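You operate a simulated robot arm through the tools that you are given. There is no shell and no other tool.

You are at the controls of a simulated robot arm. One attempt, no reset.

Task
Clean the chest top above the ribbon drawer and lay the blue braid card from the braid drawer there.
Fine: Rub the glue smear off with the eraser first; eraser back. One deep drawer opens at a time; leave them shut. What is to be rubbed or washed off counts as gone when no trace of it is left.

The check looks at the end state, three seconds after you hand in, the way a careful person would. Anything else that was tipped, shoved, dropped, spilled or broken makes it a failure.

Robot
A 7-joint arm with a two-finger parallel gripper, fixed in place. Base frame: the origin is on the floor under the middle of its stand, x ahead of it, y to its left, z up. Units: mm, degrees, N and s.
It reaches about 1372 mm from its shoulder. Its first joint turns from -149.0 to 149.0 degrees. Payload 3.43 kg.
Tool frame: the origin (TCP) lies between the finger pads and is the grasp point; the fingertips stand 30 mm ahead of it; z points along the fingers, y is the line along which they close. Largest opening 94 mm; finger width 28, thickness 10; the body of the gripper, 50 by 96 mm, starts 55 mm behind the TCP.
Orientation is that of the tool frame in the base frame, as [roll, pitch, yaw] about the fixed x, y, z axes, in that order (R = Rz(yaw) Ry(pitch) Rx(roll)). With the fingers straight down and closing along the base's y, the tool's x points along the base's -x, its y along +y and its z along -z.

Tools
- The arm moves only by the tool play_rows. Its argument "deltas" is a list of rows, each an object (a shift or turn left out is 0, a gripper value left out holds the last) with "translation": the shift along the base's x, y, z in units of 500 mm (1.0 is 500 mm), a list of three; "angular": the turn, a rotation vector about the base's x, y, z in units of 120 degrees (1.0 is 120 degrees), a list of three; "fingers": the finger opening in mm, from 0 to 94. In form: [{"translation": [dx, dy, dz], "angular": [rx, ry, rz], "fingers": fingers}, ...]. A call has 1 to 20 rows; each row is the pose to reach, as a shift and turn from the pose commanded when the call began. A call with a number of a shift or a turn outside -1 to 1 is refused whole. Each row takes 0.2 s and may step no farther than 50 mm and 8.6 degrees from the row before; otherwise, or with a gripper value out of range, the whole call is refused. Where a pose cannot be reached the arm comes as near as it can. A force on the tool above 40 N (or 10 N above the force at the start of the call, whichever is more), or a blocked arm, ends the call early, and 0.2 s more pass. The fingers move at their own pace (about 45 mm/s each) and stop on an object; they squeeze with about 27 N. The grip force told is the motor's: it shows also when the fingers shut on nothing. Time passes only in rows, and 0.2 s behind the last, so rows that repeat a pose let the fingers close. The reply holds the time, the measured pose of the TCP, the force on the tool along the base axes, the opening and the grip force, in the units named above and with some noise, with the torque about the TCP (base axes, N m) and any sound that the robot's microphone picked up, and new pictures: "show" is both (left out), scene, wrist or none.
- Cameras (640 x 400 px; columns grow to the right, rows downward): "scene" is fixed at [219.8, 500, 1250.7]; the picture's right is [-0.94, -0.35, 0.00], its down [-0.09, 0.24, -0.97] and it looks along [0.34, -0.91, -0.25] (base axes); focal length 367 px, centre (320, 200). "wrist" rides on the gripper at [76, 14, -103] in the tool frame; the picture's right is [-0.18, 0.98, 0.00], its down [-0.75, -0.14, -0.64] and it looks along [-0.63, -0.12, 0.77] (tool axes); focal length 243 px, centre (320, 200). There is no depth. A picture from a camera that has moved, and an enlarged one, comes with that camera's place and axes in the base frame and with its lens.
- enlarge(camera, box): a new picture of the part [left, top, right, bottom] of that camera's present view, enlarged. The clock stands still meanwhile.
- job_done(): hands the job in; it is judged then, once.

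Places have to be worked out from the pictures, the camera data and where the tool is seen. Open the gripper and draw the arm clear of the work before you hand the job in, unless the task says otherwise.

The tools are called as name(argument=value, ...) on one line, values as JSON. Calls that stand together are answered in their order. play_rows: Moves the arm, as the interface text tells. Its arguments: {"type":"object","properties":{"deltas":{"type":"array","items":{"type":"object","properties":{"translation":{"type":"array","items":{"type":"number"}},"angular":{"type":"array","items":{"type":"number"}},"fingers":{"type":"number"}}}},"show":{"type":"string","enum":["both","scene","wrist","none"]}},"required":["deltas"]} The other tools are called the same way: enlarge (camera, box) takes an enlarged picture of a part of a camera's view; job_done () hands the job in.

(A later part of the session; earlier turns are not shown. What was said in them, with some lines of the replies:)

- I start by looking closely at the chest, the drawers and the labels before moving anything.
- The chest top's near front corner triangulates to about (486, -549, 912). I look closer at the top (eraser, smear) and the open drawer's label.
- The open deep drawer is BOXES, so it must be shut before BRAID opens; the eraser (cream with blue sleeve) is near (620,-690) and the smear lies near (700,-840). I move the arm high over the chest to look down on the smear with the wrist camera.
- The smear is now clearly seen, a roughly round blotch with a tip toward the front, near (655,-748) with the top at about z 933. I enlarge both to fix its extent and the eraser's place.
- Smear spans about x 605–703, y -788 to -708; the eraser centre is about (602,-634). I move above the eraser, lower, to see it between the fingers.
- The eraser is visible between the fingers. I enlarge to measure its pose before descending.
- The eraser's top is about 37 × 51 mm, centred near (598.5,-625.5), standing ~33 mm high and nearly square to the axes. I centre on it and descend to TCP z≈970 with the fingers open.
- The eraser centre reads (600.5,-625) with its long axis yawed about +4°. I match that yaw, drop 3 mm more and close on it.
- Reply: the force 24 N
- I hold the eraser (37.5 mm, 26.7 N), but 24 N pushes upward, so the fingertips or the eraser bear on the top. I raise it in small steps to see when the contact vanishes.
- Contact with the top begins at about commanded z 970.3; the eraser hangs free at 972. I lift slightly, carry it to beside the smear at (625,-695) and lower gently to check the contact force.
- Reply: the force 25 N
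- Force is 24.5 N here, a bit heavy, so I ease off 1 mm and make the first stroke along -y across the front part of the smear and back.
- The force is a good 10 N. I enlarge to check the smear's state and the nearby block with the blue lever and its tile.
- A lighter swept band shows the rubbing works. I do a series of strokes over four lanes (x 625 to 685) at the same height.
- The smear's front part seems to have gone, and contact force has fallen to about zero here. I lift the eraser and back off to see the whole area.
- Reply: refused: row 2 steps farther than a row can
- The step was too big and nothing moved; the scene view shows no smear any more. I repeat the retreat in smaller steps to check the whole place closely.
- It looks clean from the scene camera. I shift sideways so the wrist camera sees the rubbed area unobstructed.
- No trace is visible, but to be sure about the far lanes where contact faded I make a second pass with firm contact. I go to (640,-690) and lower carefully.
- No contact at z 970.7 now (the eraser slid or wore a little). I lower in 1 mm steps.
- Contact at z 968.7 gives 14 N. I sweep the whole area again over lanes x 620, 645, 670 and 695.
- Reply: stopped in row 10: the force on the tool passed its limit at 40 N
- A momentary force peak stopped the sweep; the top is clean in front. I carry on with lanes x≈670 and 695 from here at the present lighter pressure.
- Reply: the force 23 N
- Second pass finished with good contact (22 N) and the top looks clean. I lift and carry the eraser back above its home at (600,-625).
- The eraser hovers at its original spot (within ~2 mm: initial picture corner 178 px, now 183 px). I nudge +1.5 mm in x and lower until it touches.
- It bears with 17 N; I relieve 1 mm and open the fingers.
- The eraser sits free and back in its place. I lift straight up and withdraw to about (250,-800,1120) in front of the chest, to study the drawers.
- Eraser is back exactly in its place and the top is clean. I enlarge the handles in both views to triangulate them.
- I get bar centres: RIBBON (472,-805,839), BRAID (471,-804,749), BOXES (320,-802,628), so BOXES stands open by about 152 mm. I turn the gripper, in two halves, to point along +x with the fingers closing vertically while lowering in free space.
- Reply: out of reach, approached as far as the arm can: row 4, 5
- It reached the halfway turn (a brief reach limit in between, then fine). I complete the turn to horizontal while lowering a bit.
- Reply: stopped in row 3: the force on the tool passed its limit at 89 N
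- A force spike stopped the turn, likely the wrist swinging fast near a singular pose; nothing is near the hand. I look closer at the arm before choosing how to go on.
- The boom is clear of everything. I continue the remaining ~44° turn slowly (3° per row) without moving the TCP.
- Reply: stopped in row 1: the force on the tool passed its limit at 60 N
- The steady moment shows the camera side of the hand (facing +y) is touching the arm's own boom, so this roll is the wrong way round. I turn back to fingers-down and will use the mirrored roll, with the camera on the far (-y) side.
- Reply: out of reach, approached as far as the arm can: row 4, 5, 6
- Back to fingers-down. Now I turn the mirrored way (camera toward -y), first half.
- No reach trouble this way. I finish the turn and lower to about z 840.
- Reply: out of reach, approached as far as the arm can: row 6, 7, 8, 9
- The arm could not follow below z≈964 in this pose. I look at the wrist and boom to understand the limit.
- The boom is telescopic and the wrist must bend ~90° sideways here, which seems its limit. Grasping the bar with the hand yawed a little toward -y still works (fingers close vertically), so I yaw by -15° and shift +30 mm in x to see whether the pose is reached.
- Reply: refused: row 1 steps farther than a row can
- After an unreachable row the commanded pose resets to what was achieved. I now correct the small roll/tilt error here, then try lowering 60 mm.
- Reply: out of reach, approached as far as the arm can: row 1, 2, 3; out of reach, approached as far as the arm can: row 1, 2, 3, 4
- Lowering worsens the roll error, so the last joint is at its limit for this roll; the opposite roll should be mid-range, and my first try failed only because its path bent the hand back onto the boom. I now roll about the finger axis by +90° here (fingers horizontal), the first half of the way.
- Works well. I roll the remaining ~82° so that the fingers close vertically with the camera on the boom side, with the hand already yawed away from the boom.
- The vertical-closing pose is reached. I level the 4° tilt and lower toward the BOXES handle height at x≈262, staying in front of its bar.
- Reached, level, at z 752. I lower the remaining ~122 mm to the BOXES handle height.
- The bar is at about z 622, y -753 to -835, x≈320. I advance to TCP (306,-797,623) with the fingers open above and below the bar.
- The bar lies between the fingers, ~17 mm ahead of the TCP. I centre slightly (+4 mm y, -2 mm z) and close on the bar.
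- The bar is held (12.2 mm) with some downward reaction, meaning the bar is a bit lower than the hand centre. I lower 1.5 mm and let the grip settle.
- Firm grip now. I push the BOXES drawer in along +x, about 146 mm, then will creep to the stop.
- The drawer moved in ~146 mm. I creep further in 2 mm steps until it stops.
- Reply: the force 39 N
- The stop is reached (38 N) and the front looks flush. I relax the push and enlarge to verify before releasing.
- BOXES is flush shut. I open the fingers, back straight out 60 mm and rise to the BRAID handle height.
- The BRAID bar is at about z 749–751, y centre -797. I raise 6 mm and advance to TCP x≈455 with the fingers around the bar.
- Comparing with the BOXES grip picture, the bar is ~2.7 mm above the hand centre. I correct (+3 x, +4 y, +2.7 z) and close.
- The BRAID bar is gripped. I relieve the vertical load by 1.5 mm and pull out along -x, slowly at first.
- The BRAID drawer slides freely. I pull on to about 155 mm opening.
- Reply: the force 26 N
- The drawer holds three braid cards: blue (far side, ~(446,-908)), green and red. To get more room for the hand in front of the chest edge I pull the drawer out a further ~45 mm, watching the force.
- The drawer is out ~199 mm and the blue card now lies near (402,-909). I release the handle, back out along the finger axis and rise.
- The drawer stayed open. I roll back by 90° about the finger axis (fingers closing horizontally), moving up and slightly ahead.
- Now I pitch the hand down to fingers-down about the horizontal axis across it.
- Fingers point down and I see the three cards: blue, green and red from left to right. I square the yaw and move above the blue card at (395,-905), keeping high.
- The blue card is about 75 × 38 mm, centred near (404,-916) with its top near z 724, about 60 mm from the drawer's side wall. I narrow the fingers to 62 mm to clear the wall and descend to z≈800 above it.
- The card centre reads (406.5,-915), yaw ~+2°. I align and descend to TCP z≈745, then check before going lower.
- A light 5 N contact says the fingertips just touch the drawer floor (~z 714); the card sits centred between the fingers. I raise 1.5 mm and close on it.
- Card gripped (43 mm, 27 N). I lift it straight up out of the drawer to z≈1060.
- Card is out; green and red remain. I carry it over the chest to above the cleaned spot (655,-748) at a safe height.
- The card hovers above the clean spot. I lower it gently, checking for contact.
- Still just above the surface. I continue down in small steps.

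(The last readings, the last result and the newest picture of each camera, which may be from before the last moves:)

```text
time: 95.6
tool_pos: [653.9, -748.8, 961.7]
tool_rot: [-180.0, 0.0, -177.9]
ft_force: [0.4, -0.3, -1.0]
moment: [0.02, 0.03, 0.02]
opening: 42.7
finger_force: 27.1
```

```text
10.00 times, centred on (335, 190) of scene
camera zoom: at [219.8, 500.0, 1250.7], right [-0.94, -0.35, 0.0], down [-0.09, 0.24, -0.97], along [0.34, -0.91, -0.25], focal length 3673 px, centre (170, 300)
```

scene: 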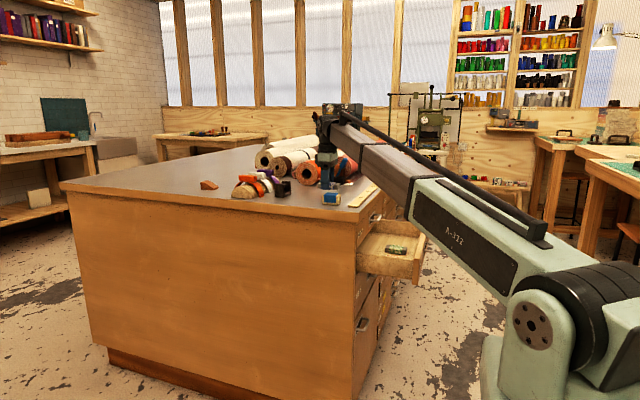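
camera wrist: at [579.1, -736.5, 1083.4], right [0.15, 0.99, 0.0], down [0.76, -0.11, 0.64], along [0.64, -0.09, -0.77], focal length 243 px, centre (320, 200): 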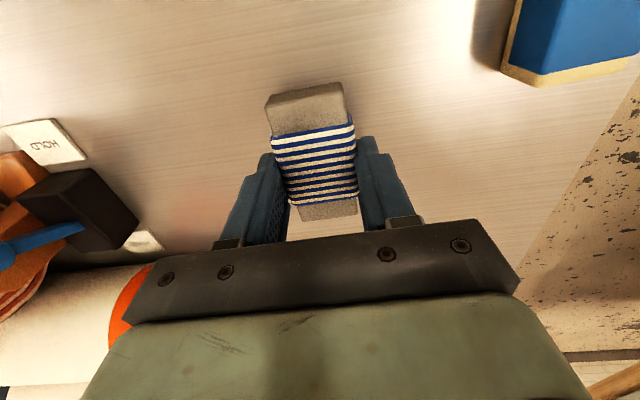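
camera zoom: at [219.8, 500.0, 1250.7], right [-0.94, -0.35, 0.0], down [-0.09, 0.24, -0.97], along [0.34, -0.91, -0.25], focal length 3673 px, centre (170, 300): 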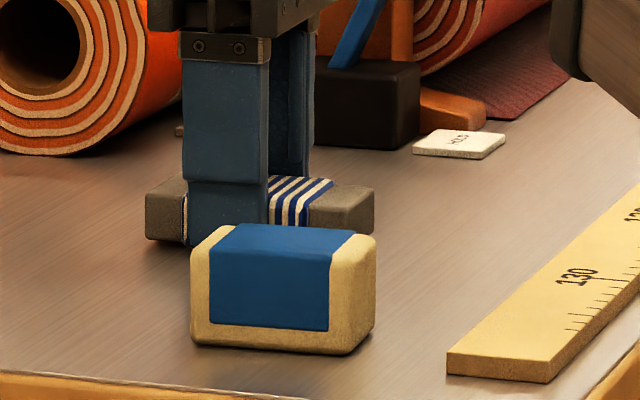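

play_rows(deltas=[{"translation": [0, 0, -0.003]}, {"translation": [0, 0, -0.003]}], show="none")

play_rows(deltas=[{"translation": [0, 0, -0.002]}, {"translation": [0, 0, -0.002]}], show="none")

```text
time: 96.2
tool_pos: [653.7, -748.0, 961.0]
tool_rot: [-180.0, 0.0, -178.0]
ft_force: [1.5, -1.3, 4.5]
moment: [-0.03, 0.02, 0.02]
opening: 43.0
finger_force: 27.0
```

```text
time: 96.8
tool_pos: [654.6, -748.0, 962.5]
tool_rot: [-179.9, 0.2, -177.8]
ft_force: [2.3, -3.1, 18.7]
moment: [0.0, 0.06, 0.01]
opening: 43.1
finger_force: 26.9
```

The card rests on the top (contact). I relieve 1 mm, open the fingers to 70 mm and lift straight away.

play_rows(deltas=[{"translation": [0, 0, 0.002]}, {"translation": [0, 0, 0.002], "fingers": 55}, {"translation": [0, 0, 0.002], "fingers": 75}, {"translation": [0, 0, 0.002], "fingers": 75}, {"translation": [0, 0, 0.002], "fingers": 75}, {"translation": [0, 0, 0.03], "fingers": 75}, {"translation": [0, 0, 0.09], "fingers": 75}, {"translation": [0, 0, 0.17], "fingers": 75}, {"translation": [-0.04, 0, 0.24], "fingers": 75}, {"translation": [-0.12, 0, 0.28], "fingers": 75}, {"translation": [-0.2, 0, 0.3], "fingers": 94}, {"translation": [-0.2, 0, 0.3], "fingers": 94}], show="both")

enlarge(camera="scene", box=[300, 170, 380, 220])

enlarge(camera="wrist", box=[200, 60, 480, 235])

```text
time: 99.4
tool_pos: [556.1, -749.5, 1109.8]
tool_rot: [180.0, 0.0, -177.8]
ft_force: [0.7, -1.0, -0.3]
moment: [-0.04, 0.02, 0.0]
opening: 94.0
finger_force: 0.0
camera wrist: at [478.8, -738.3, 1210.8], right [0.15, 0.99, 0.0], down [0.76, -0.11, 0.64], along [0.64, -0.09, -0.77], focal length 243 px, centre (320, 200)
```

scene: 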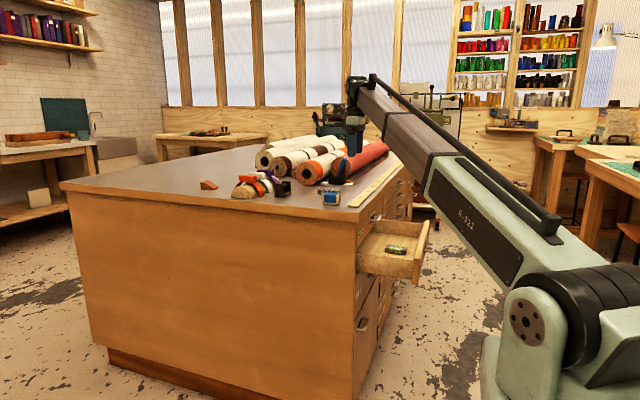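
wrist: 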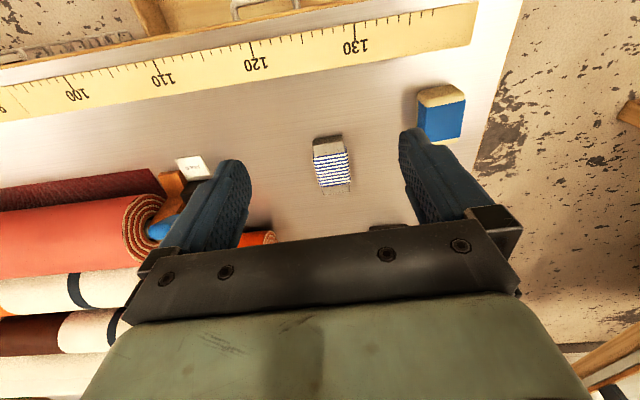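

```text
8.00 times, centred on (340, 195) of scene
camera zoom: at [219.8, 500.0, 1250.7], right [-0.94, -0.35, 0.0], down [-0.09, 0.24, -0.97], along [0.34, -0.91, -0.25], focal length 2939 px, centre (160, 240)
```

zoom: 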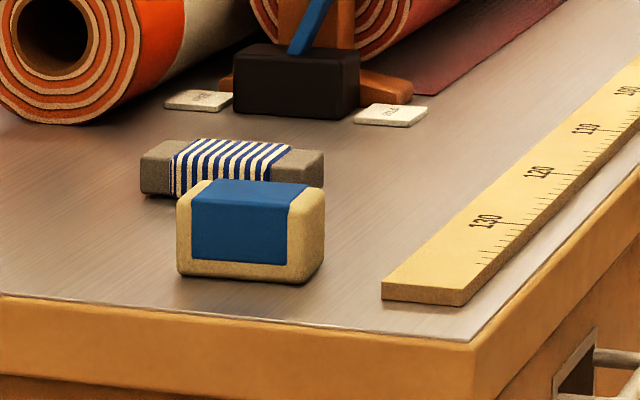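

```text
2.29 times, centred on (340, 148) of wrist
camera zoom: at [478.8, -738.3, 1210.8], right [0.15, 0.99, 0.0], down [0.76, -0.11, 0.64], along [0.64, -0.09, -0.77], focal length 555 px, centre (274, 320)
```

zoom: 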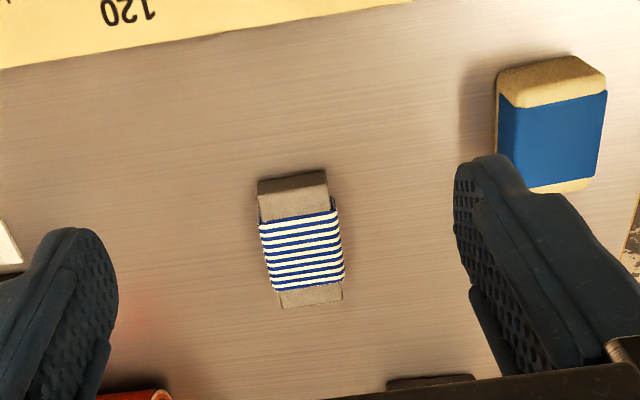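

The blue card lies flat on the cleaned spot and the eraser is in place. Now I go back in front of the chest to shut the BRAID drawer, retracing the known safe poses: first fingers-down at (262,-804,1073) with yaw -16°.

play_rows(deltas=[{"translation": [-0.09, 0, 0]}, {"translation": [-0.18, -0.02, 0], "angular": [0, 0, -0.03]}, {"translation": [-0.27, -0.04, 0], "angular": [0, 0, -0.07]}, {"translation": [-0.36, -0.06, -0.01], "angular": [0, 0, -0.11]}, {"translation": [-0.45, -0.08, -0.03], "angular": [0, 0, -0.14]}, {"translation": [-0.53, -0.1, -0.06], "angular": [0, 0, -0.153]}, {"translation": [-0.588, -0.11, -0.074], "angular": [0, 0, -0.153]}, {"translation": [-0.588, -0.11, -0.074], "angular": [0, 0, -0.153]}], show="scene")

```text
time: 101.2
tool_pos: [261.2, -803.8, 1073.3]
tool_rot: [-179.9, 0.1, 163.9]
ft_force: [0.1, -0.4, 0.1]
moment: [0.03, 0.03, -0.02]
opening: 94.0
finger_force: 0.1
```

scene: 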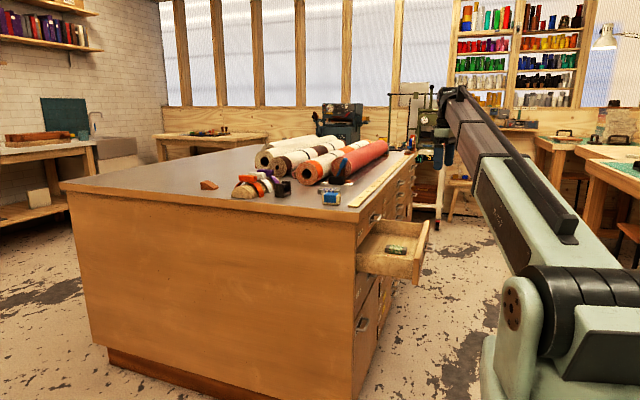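

Same pose as before. I pitch the hand up to horizontal (reverse of the earlier move).

play_rows(deltas=[{"translation": [0, 0, -0.01], "angular": [-0.0192, -0.0654, 0]}, {"translation": [0, 0, -0.02], "angular": [-0.0385, -0.1307, 0]}, {"translation": [0, 0, -0.03], "angular": [-0.0577, -0.1961, 0]}, {"translation": [0, 0, -0.04], "angular": [-0.0769, -0.2615, 0]}, {"translation": [0, 0, -0.05], "angular": [-0.0961, -0.3268, 0]}, {"translation": [0, 0, -0.06], "angular": [-0.1154, -0.3922, 0]}, {"translation": [0, 0, -0.07], "angular": [-0.1346, -0.4575, 0]}, {"translation": [0, 0, -0.08], "angular": [-0.1538, -0.5229, 0]}, {"translation": [0, 0, -0.09], "angular": [-0.173, -0.5883, 0]}, {"translation": [0, 0, -0.1], "angular": [-0.1923, -0.6536, 0]}, {"translation": [0, 0, -0.1], "angular": [-0.2115, -0.719, 0]}, {"translation": [0, 0, -0.1], "angular": [-0.2115, -0.719, 0]}], show="none")

```text
time: 103.8
tool_pos: [260.6, -803.6, 1022.0]
tool_rot: [-66.8, 89.8, -83.2]
ft_force: [0.9, 0.7, 0.1]
moment: [-0.01, 0.01, -0.02]
opening: 94.0
finger_force: 0.0
```

Consistent with the earlier pose. I roll +90° so the fingers close vertically, moving back to (222,-783,962).

play_rows(deltas=[{"translation": [-0.008, 0.004, -0.012], "angular": [0.0654, -0.0192, 0]}, {"translation": [-0.016, 0.008, -0.024], "angular": [0.1307, -0.0385, 0]}, {"translation": [-0.024, 0.012, -0.036], "angular": [0.1961, -0.0577, 0]}, {"translation": [-0.032, 0.016, -0.048], "angular": [0.2615, -0.0769, 0]}, {"translation": [-0.04, 0.02, -0.06], "angular": [0.3268, -0.0961, 0]}, {"translation": [-0.048, 0.024, -0.072], "angular": [0.3922, -0.1154, 0]}, {"translation": [-0.056, 0.028, -0.084], "angular": [0.4575, -0.1346, 0]}, {"translation": [-0.064, 0.032, -0.096], "angular": [0.5229, -0.1538, 0]}, {"translation": [-0.072, 0.036, -0.108], "angular": [0.5883, -0.173, 0]}, {"translation": [-0.08, 0.04, -0.12], "angular": [0.6536, -0.1923, 0]}, {"translation": [-0.08, 0.04, -0.12], "angular": [0.719, -0.2115, 0]}, {"translation": [-0.08, 0.04, -0.12], "angular": [0.719, -0.2115, 0]}], show="both")

```text
time: 106.4
tool_pos: [220.4, -783.5, 962.6]
tool_rot: [90.1, 0.2, 73.8]
ft_force: [1.1, 0.4, 0.3]
moment: [0.02, 0.03, -0.03]
opening: 94.1
finger_force: 0.1
camera wrist: at [143.5, -681.1, 974.9], right [-0.05, -0.17, 0.98], down [-0.83, -0.54, -0.14], along [0.56, -0.82, -0.12], focal length 243 px, centre (320, 200)
```

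scene: 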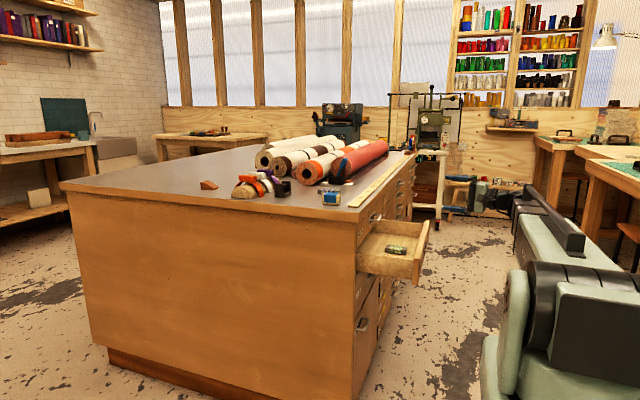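
wrist: 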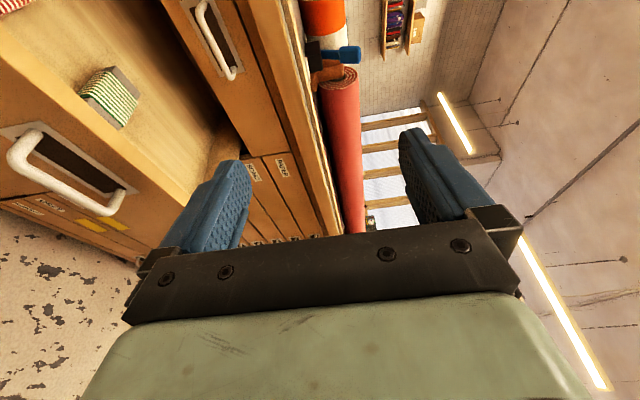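

I lower straight down 210 mm to the handle height in front of the bar, then check.

play_rows(deltas=[{"translation": [0, 0, -0.09]}, {"translation": [0, 0, -0.18]}, {"translation": [0, 0, -0.27]}, {"translation": [0, 0, -0.36]}, {"translation": [0, 0, -0.42]}, {"translation": [0, 0, -0.42]}], show="wrist")

enlarge(camera="scene", box=[360, 200, 480, 290])

```text
time: 107.8
tool_pos: [220.1, -784.0, 751.6]
tool_rot: [90.1, 0.2, 73.6]
ft_force: [-1.1, -0.4, -1.0]
moment: [0.01, -0.04, -0.01]
opening: 93.6
finger_force: 0.0
camera wrist: at [143.1, -680.2, 764.2], right [-0.05, -0.17, 0.98], down [-0.83, -0.54, -0.14], along [0.56, -0.82, -0.12], focal length 243 px, centre (320, 200)
```

wrist: 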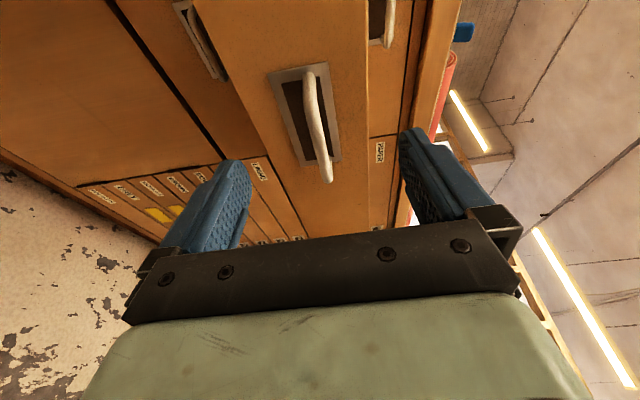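

```text
4.44 times, centred on (420, 245) of scene
camera zoom: at [219.8, 500.0, 1250.7], right [-0.94, -0.35, 0.0], down [-0.09, 0.24, -0.97], along [0.34, -0.91, -0.25], focal length 1633 px, centre (-124, 0)
```

zoom: 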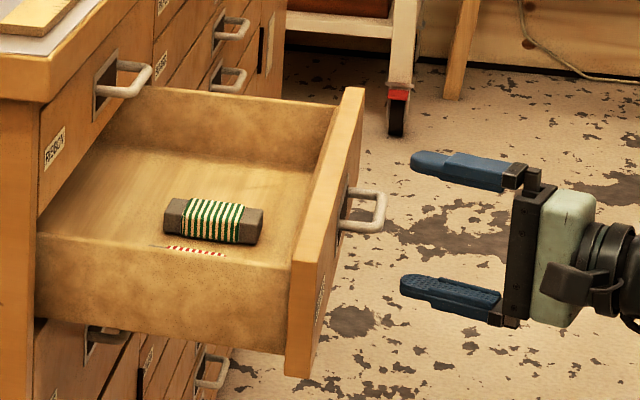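

The bar lies between the fingers. I advance to the earlier grip point and close on it.

play_rows(deltas=[{"translation": [0.03, -0.01, 0]}, {"translation": [0.06, -0.018, 0]}, {"translation": [0.073, -0.02, 0]}, {"translation": [0.073, -0.02, 0], "fingers": 40}, {"translation": [0.073, -0.02, 0], "fingers": 40}, {"translation": [0.073, -0.02, 0], "fingers": 40}, {"translation": [0.073, -0.02, 0], "fingers": 2}, {"translation": [0.073, -0.02, 0], "fingers": 2}, {"translation": [0.073, -0.02, 0], "fingers": 2}, {"translation": [0.073, -0.02, 0], "fingers": 2}, {"translation": [0.073, -0.02, 0], "fingers": 2}], show="wrist")

```text
time: 110.2
tool_pos: [257.5, -793.8, 751.6]
tool_rot: [90.2, 0.3, 73.5]
ft_force: [-0.8, 4.8, -20.5]
moment: [0.44, 0.25, -0.42]
opening: 8.8
finger_force: 42.6
camera wrist: at [180.9, -691.4, 764.1], right [-0.05, -0.17, 0.98], down [-0.83, -0.54, -0.14], along [0.56, -0.82, -0.12], focal length 243 px, centre (320, 200)
```

wrist: 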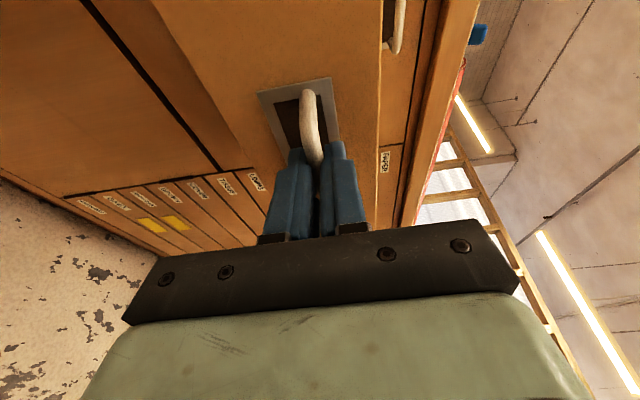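

Gripped. I ease the vertical load and push the drawer in smoothly ~193 mm.

play_rows(deltas=[{"translation": [0.0, 0, -0.003]}, {"translation": [0.015, 0, -0.003]}, {"translation": [0.045, 0, -0.003]}, {"translation": [0.085, 0, -0.003]}, {"translation": [0.13, 0, -0.003]}, {"translation": [0.175, 0, -0.003]}, {"translation": [0.22, 0, -0.003]}, {"translation": [0.265, 0, -0.003]}, {"translation": [0.305, 0, -0.003]}, {"translation": [0.34, 0, -0.003]}, {"translation": [0.365, 0, -0.003]}, {"translation": [0.38, 0, -0.003]}, {"translation": [0.386, 0, -0.003]}, {"translation": [0.386, 0, -0.003]}], show="both")

```text
time: 113.2
tool_pos: [451.0, -793.4, 750.9]
tool_rot: [89.8, 0.2, 73.6]
ft_force: [-1.6, -15.7, 18.2]
moment: [0.44, -0.18, -0.34]
opening: 8.9
finger_force: 42.7
camera wrist: at [373.7, -691.2, 763.3], right [-0.05, -0.17, 0.98], down [-0.83, -0.54, -0.14], along [0.56, -0.82, -0.11], focal length 243 px, centre (320, 200)
```

scene: 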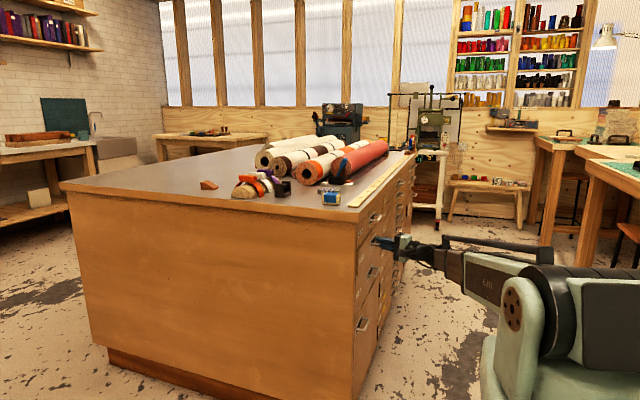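
wrist: 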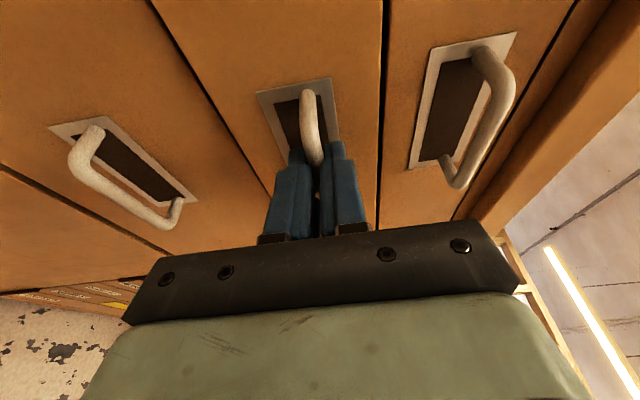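

Almost shut (about 5 mm left). I creep on until it meets its stop.

play_rows(deltas=[{"translation": [0.005, -0.001, 0.001]}, {"translation": [0.01, -0.001, 0.001]}, {"translation": [0.01, -0.001, 0.001]}], show="none")

```text
time: 114.0
tool_pos: [455.7, -793.2, 751.8]
tool_rot: [90.0, 0.1, 73.6]
ft_force: [-0.2, -8.9, 10.6]
moment: [0.45, -0.15, -1.02]
opening: 8.8
finger_force: 42.7
```

play_rows(deltas=[{"translation": [0.003, 0, 0]}, {"translation": [0.005, 0, 0]}, {"translation": [0.005, 0, 0]}], show="none")

enlarge(camera="scene", box=[345, 200, 405, 300])

```text
time: 114.8
tool_pos: [458.1, -794.1, 750.7]
tool_rot: [90.0, 0.1, 73.6]
ft_force: [-1.4, -7.1, 10.0]
moment: [0.53, -0.11, -0.66]
opening: 8.6
finger_force: 42.8
```

```text
4.00 times, centred on (375, 250) of scene
camera zoom: at [219.8, 500.0, 1250.7], right [-0.94, -0.35, 0.0], down [-0.09, 0.24, -0.97], along [0.34, -0.91, -0.25], focal length 1469 px, centre (100, 0)
```

zoom: 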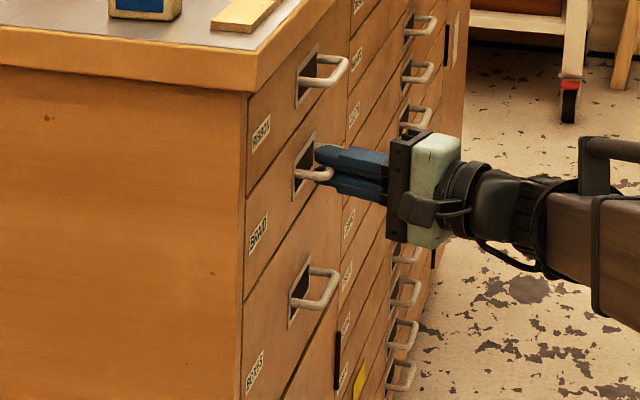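

It looks flush, but no stop force yet; I push a little more to be sure.

play_rows(deltas=[{"translation": [0.003, 0, 0]}, {"translation": [0.006, 0, 0]}, {"translation": [0.006, 0, 0]}], show="none")

```text
time: 115.6
tool_pos: [458.4, -793.9, 750.3]
tool_rot: [90.1, 0.2, 73.4]
ft_force: [-37.2, 0.8, -0.2]
moment: [0.41, 0.03, 0.28]
opening: 8.7
finger_force: 42.6
```

The stop is reached (37 N): BRAID is shut. I relax, open the fingers, and back straight out, then look.

play_rows(deltas=[{"translation": [-0.005, 0, 0]}, {"translation": [-0.005, 0, 0], "fingers": 94}, {"translation": [-0.005, 0, 0], "fingers": 94}, {"translation": [-0.005, 0, 0], "fingers": 94}, {"translation": [-0.005, 0, 0], "fingers": 94}, {"translation": [-0.005, 0, 0], "fingers": 94}, {"translation": [-0.04, 0, 0], "fingers": 94}, {"translation": [-0.12, 0, 0], "fingers": 94}, {"translation": [-0.2, 0, 0], "fingers": 94}, {"translation": [-0.28, 0, 0], "fingers": 94}, {"translation": [-0.28, 0, 0], "fingers": 94}], show="both")

enlarge(camera="scene", box=[345, 200, 405, 300])

enlarge(camera="wrist", box=[100, 0, 560, 240])

```text
time: 118.0
tool_pos: [319.6, -794.5, 751.5]
tool_rot: [90.0, 0.3, 73.7]
ft_force: [-0.4, -0.2, -0.5]
moment: [0.0, -0.02, 0.0]
opening: 94.2
finger_force: 0.1
camera wrist: at [243.3, -692.4, 765.3], right [-0.05, -0.17, 0.98], down [-0.83, -0.54, -0.14], along [0.56, -0.82, -0.12], focal length 243 px, centre (320, 200)
```

scene: 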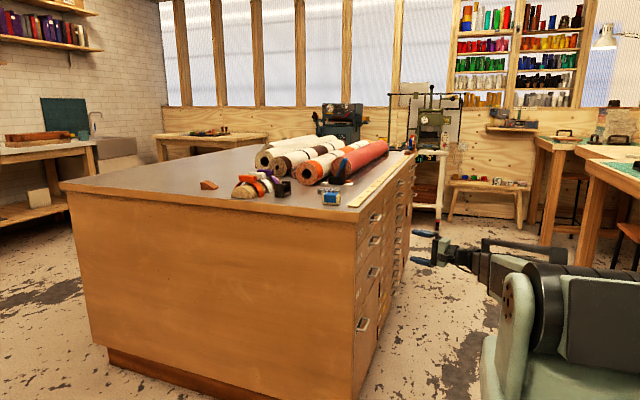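
wrist: 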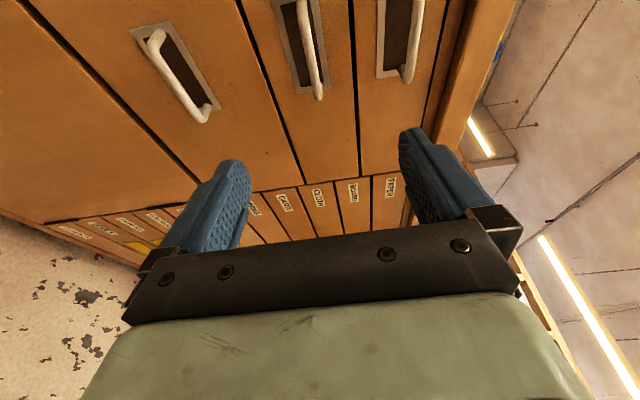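

```text
4.00 times, centred on (375, 250) of scene
camera zoom: at [219.8, 500.0, 1250.7], right [-0.94, -0.35, 0.0], down [-0.09, 0.24, -0.97], along [0.34, -0.91, -0.25], focal length 1469 px, centre (100, 0)
```

zoom: 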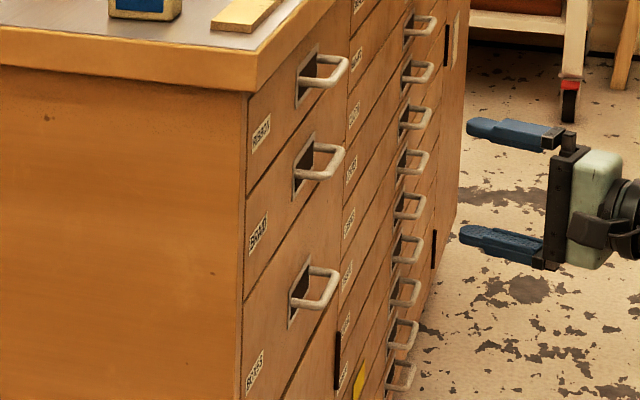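

```text
1.39 times, centred on (330, 120) of wrist
camera zoom: at [243.3, -692.4, 765.3], right [-0.05, -0.17, 0.98], down [-0.83, -0.54, -0.14], along [0.56, -0.82, -0.12], focal length 338 px, centre (306, 311)
```

zoom: 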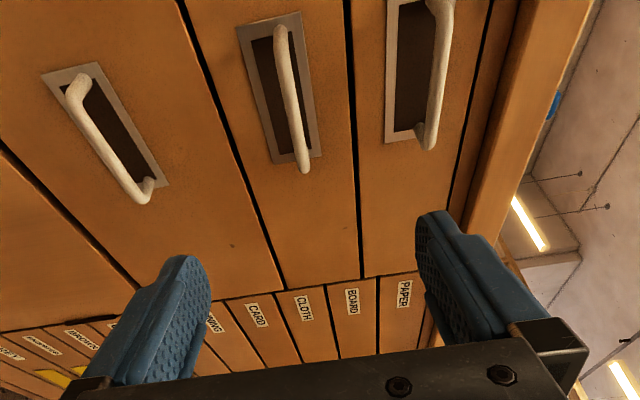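

All deep drawers are flush shut. I check the top once more from the scene camera, which now has a clear view.

enlarge(camera="scene", box=[300, 170, 380, 220])

enlarge(camera="scene", box=[180, 100, 440, 262])

play_rows(deltas=[{"translation": [-0.08, 0.02, 0.02]}, {"translation": [-0.16, 0.04, 0.06]}, {"translation": [-0.19, 0.04, 0.14]}, {"translation": [-0.19, 0.04, 0.22]}, {"translation": [-0.19, 0.04, 0.3]}, {"translation": [-0.19, 0.04, 0.38]}, {"translation": [-0.19, 0.04, 0.42]}, {"translation": [-0.19, 0.04, 0.42]}], show="both")

```text
8.00 times, centred on (340, 195) of scene
camera zoom: at [219.8, 500.0, 1250.7], right [-0.94, -0.35, 0.0], down [-0.09, 0.24, -0.97], along [0.34, -0.91, -0.25], focal length 2939 px, centre (160, 240)
```

zoom: 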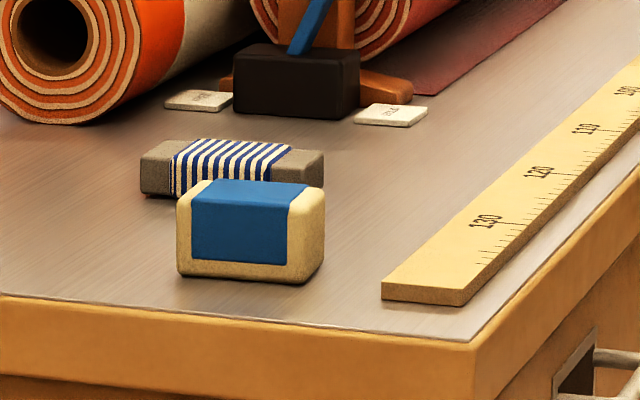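

```text
2.46 times, centred on (310, 181) of scene
camera zoom: at [219.8, 500.0, 1250.7], right [-0.94, -0.35, 0.0], down [-0.09, 0.24, -0.97], along [0.34, -0.91, -0.25], focal length 904 px, centre (345, 247)
```

zoom: 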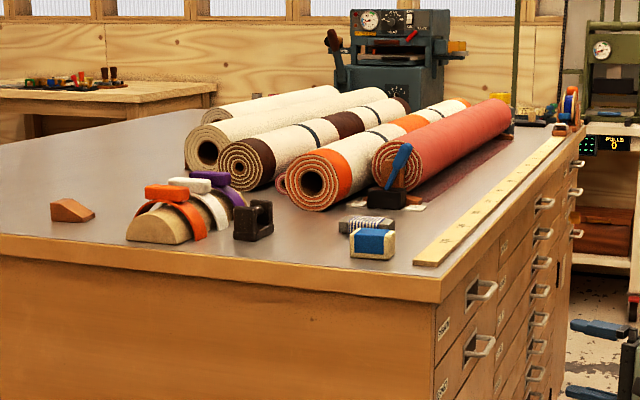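

```text
time: 119.8
tool_pos: [222.9, -771.2, 961.0]
tool_rot: [90.0, 0.2, 73.6]
ft_force: [-0.3, -0.6, 0.4]
moment: [-0.01, -0.01, 0.01]
opening: 94.2
finger_force: 0.0
camera wrist: at [146.2, -669.2, 974.1], right [-0.05, -0.17, 0.98], down [-0.83, -0.54, -0.14], along [0.56, -0.82, -0.12], focal length 243 px, centre (320, 200)
```

scene: 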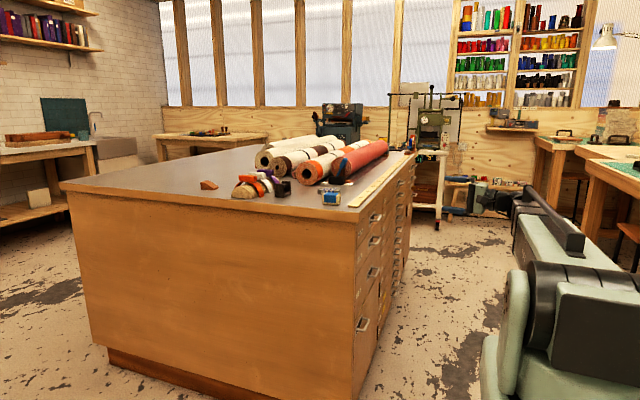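
wrist: 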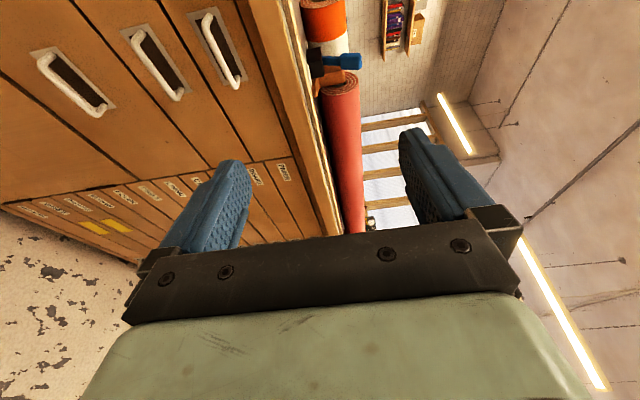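

The end state looks right: the smear is gone, the blue card lies flat on the cleaned spot above the ribbon drawer, and the eraser is back where it stood. All the drawers are shut, nothing else has moved, and the gripper is open and clear of the chest. I hand in.

job_done()

```text
The job is handed in.
```

I've handed the job in. The glue smear is gone from the chest top, and the blue braid card lies flat on the cleaned spot above the ribbon drawer.

- **Smear:** I rubbed the whole area twice with the eraser. Neither camera showed any trace afterwards.
- **Eraser:** It is back where it stood, to within about a millimetre or two in the scene camera's view.
- **Drawers:** BOXES was standing open at the start, so I shut it before opening BRAID. I shut BRAID again once the card was out, and all the deep drawers now look flush.
- **Everything else:** The green and red cards were still in the BRAID drawer before I shut it. I saw nothing else moved or knocked over, and the arm is clear of the chest with the gripper open.

While I was turning the hand in open space in front of the chest, it pressed against the arm's own boom. That stopped two moves, with force peaks of 89 and 60 N. I backed off and turned it the other way, and it touched nothing else.
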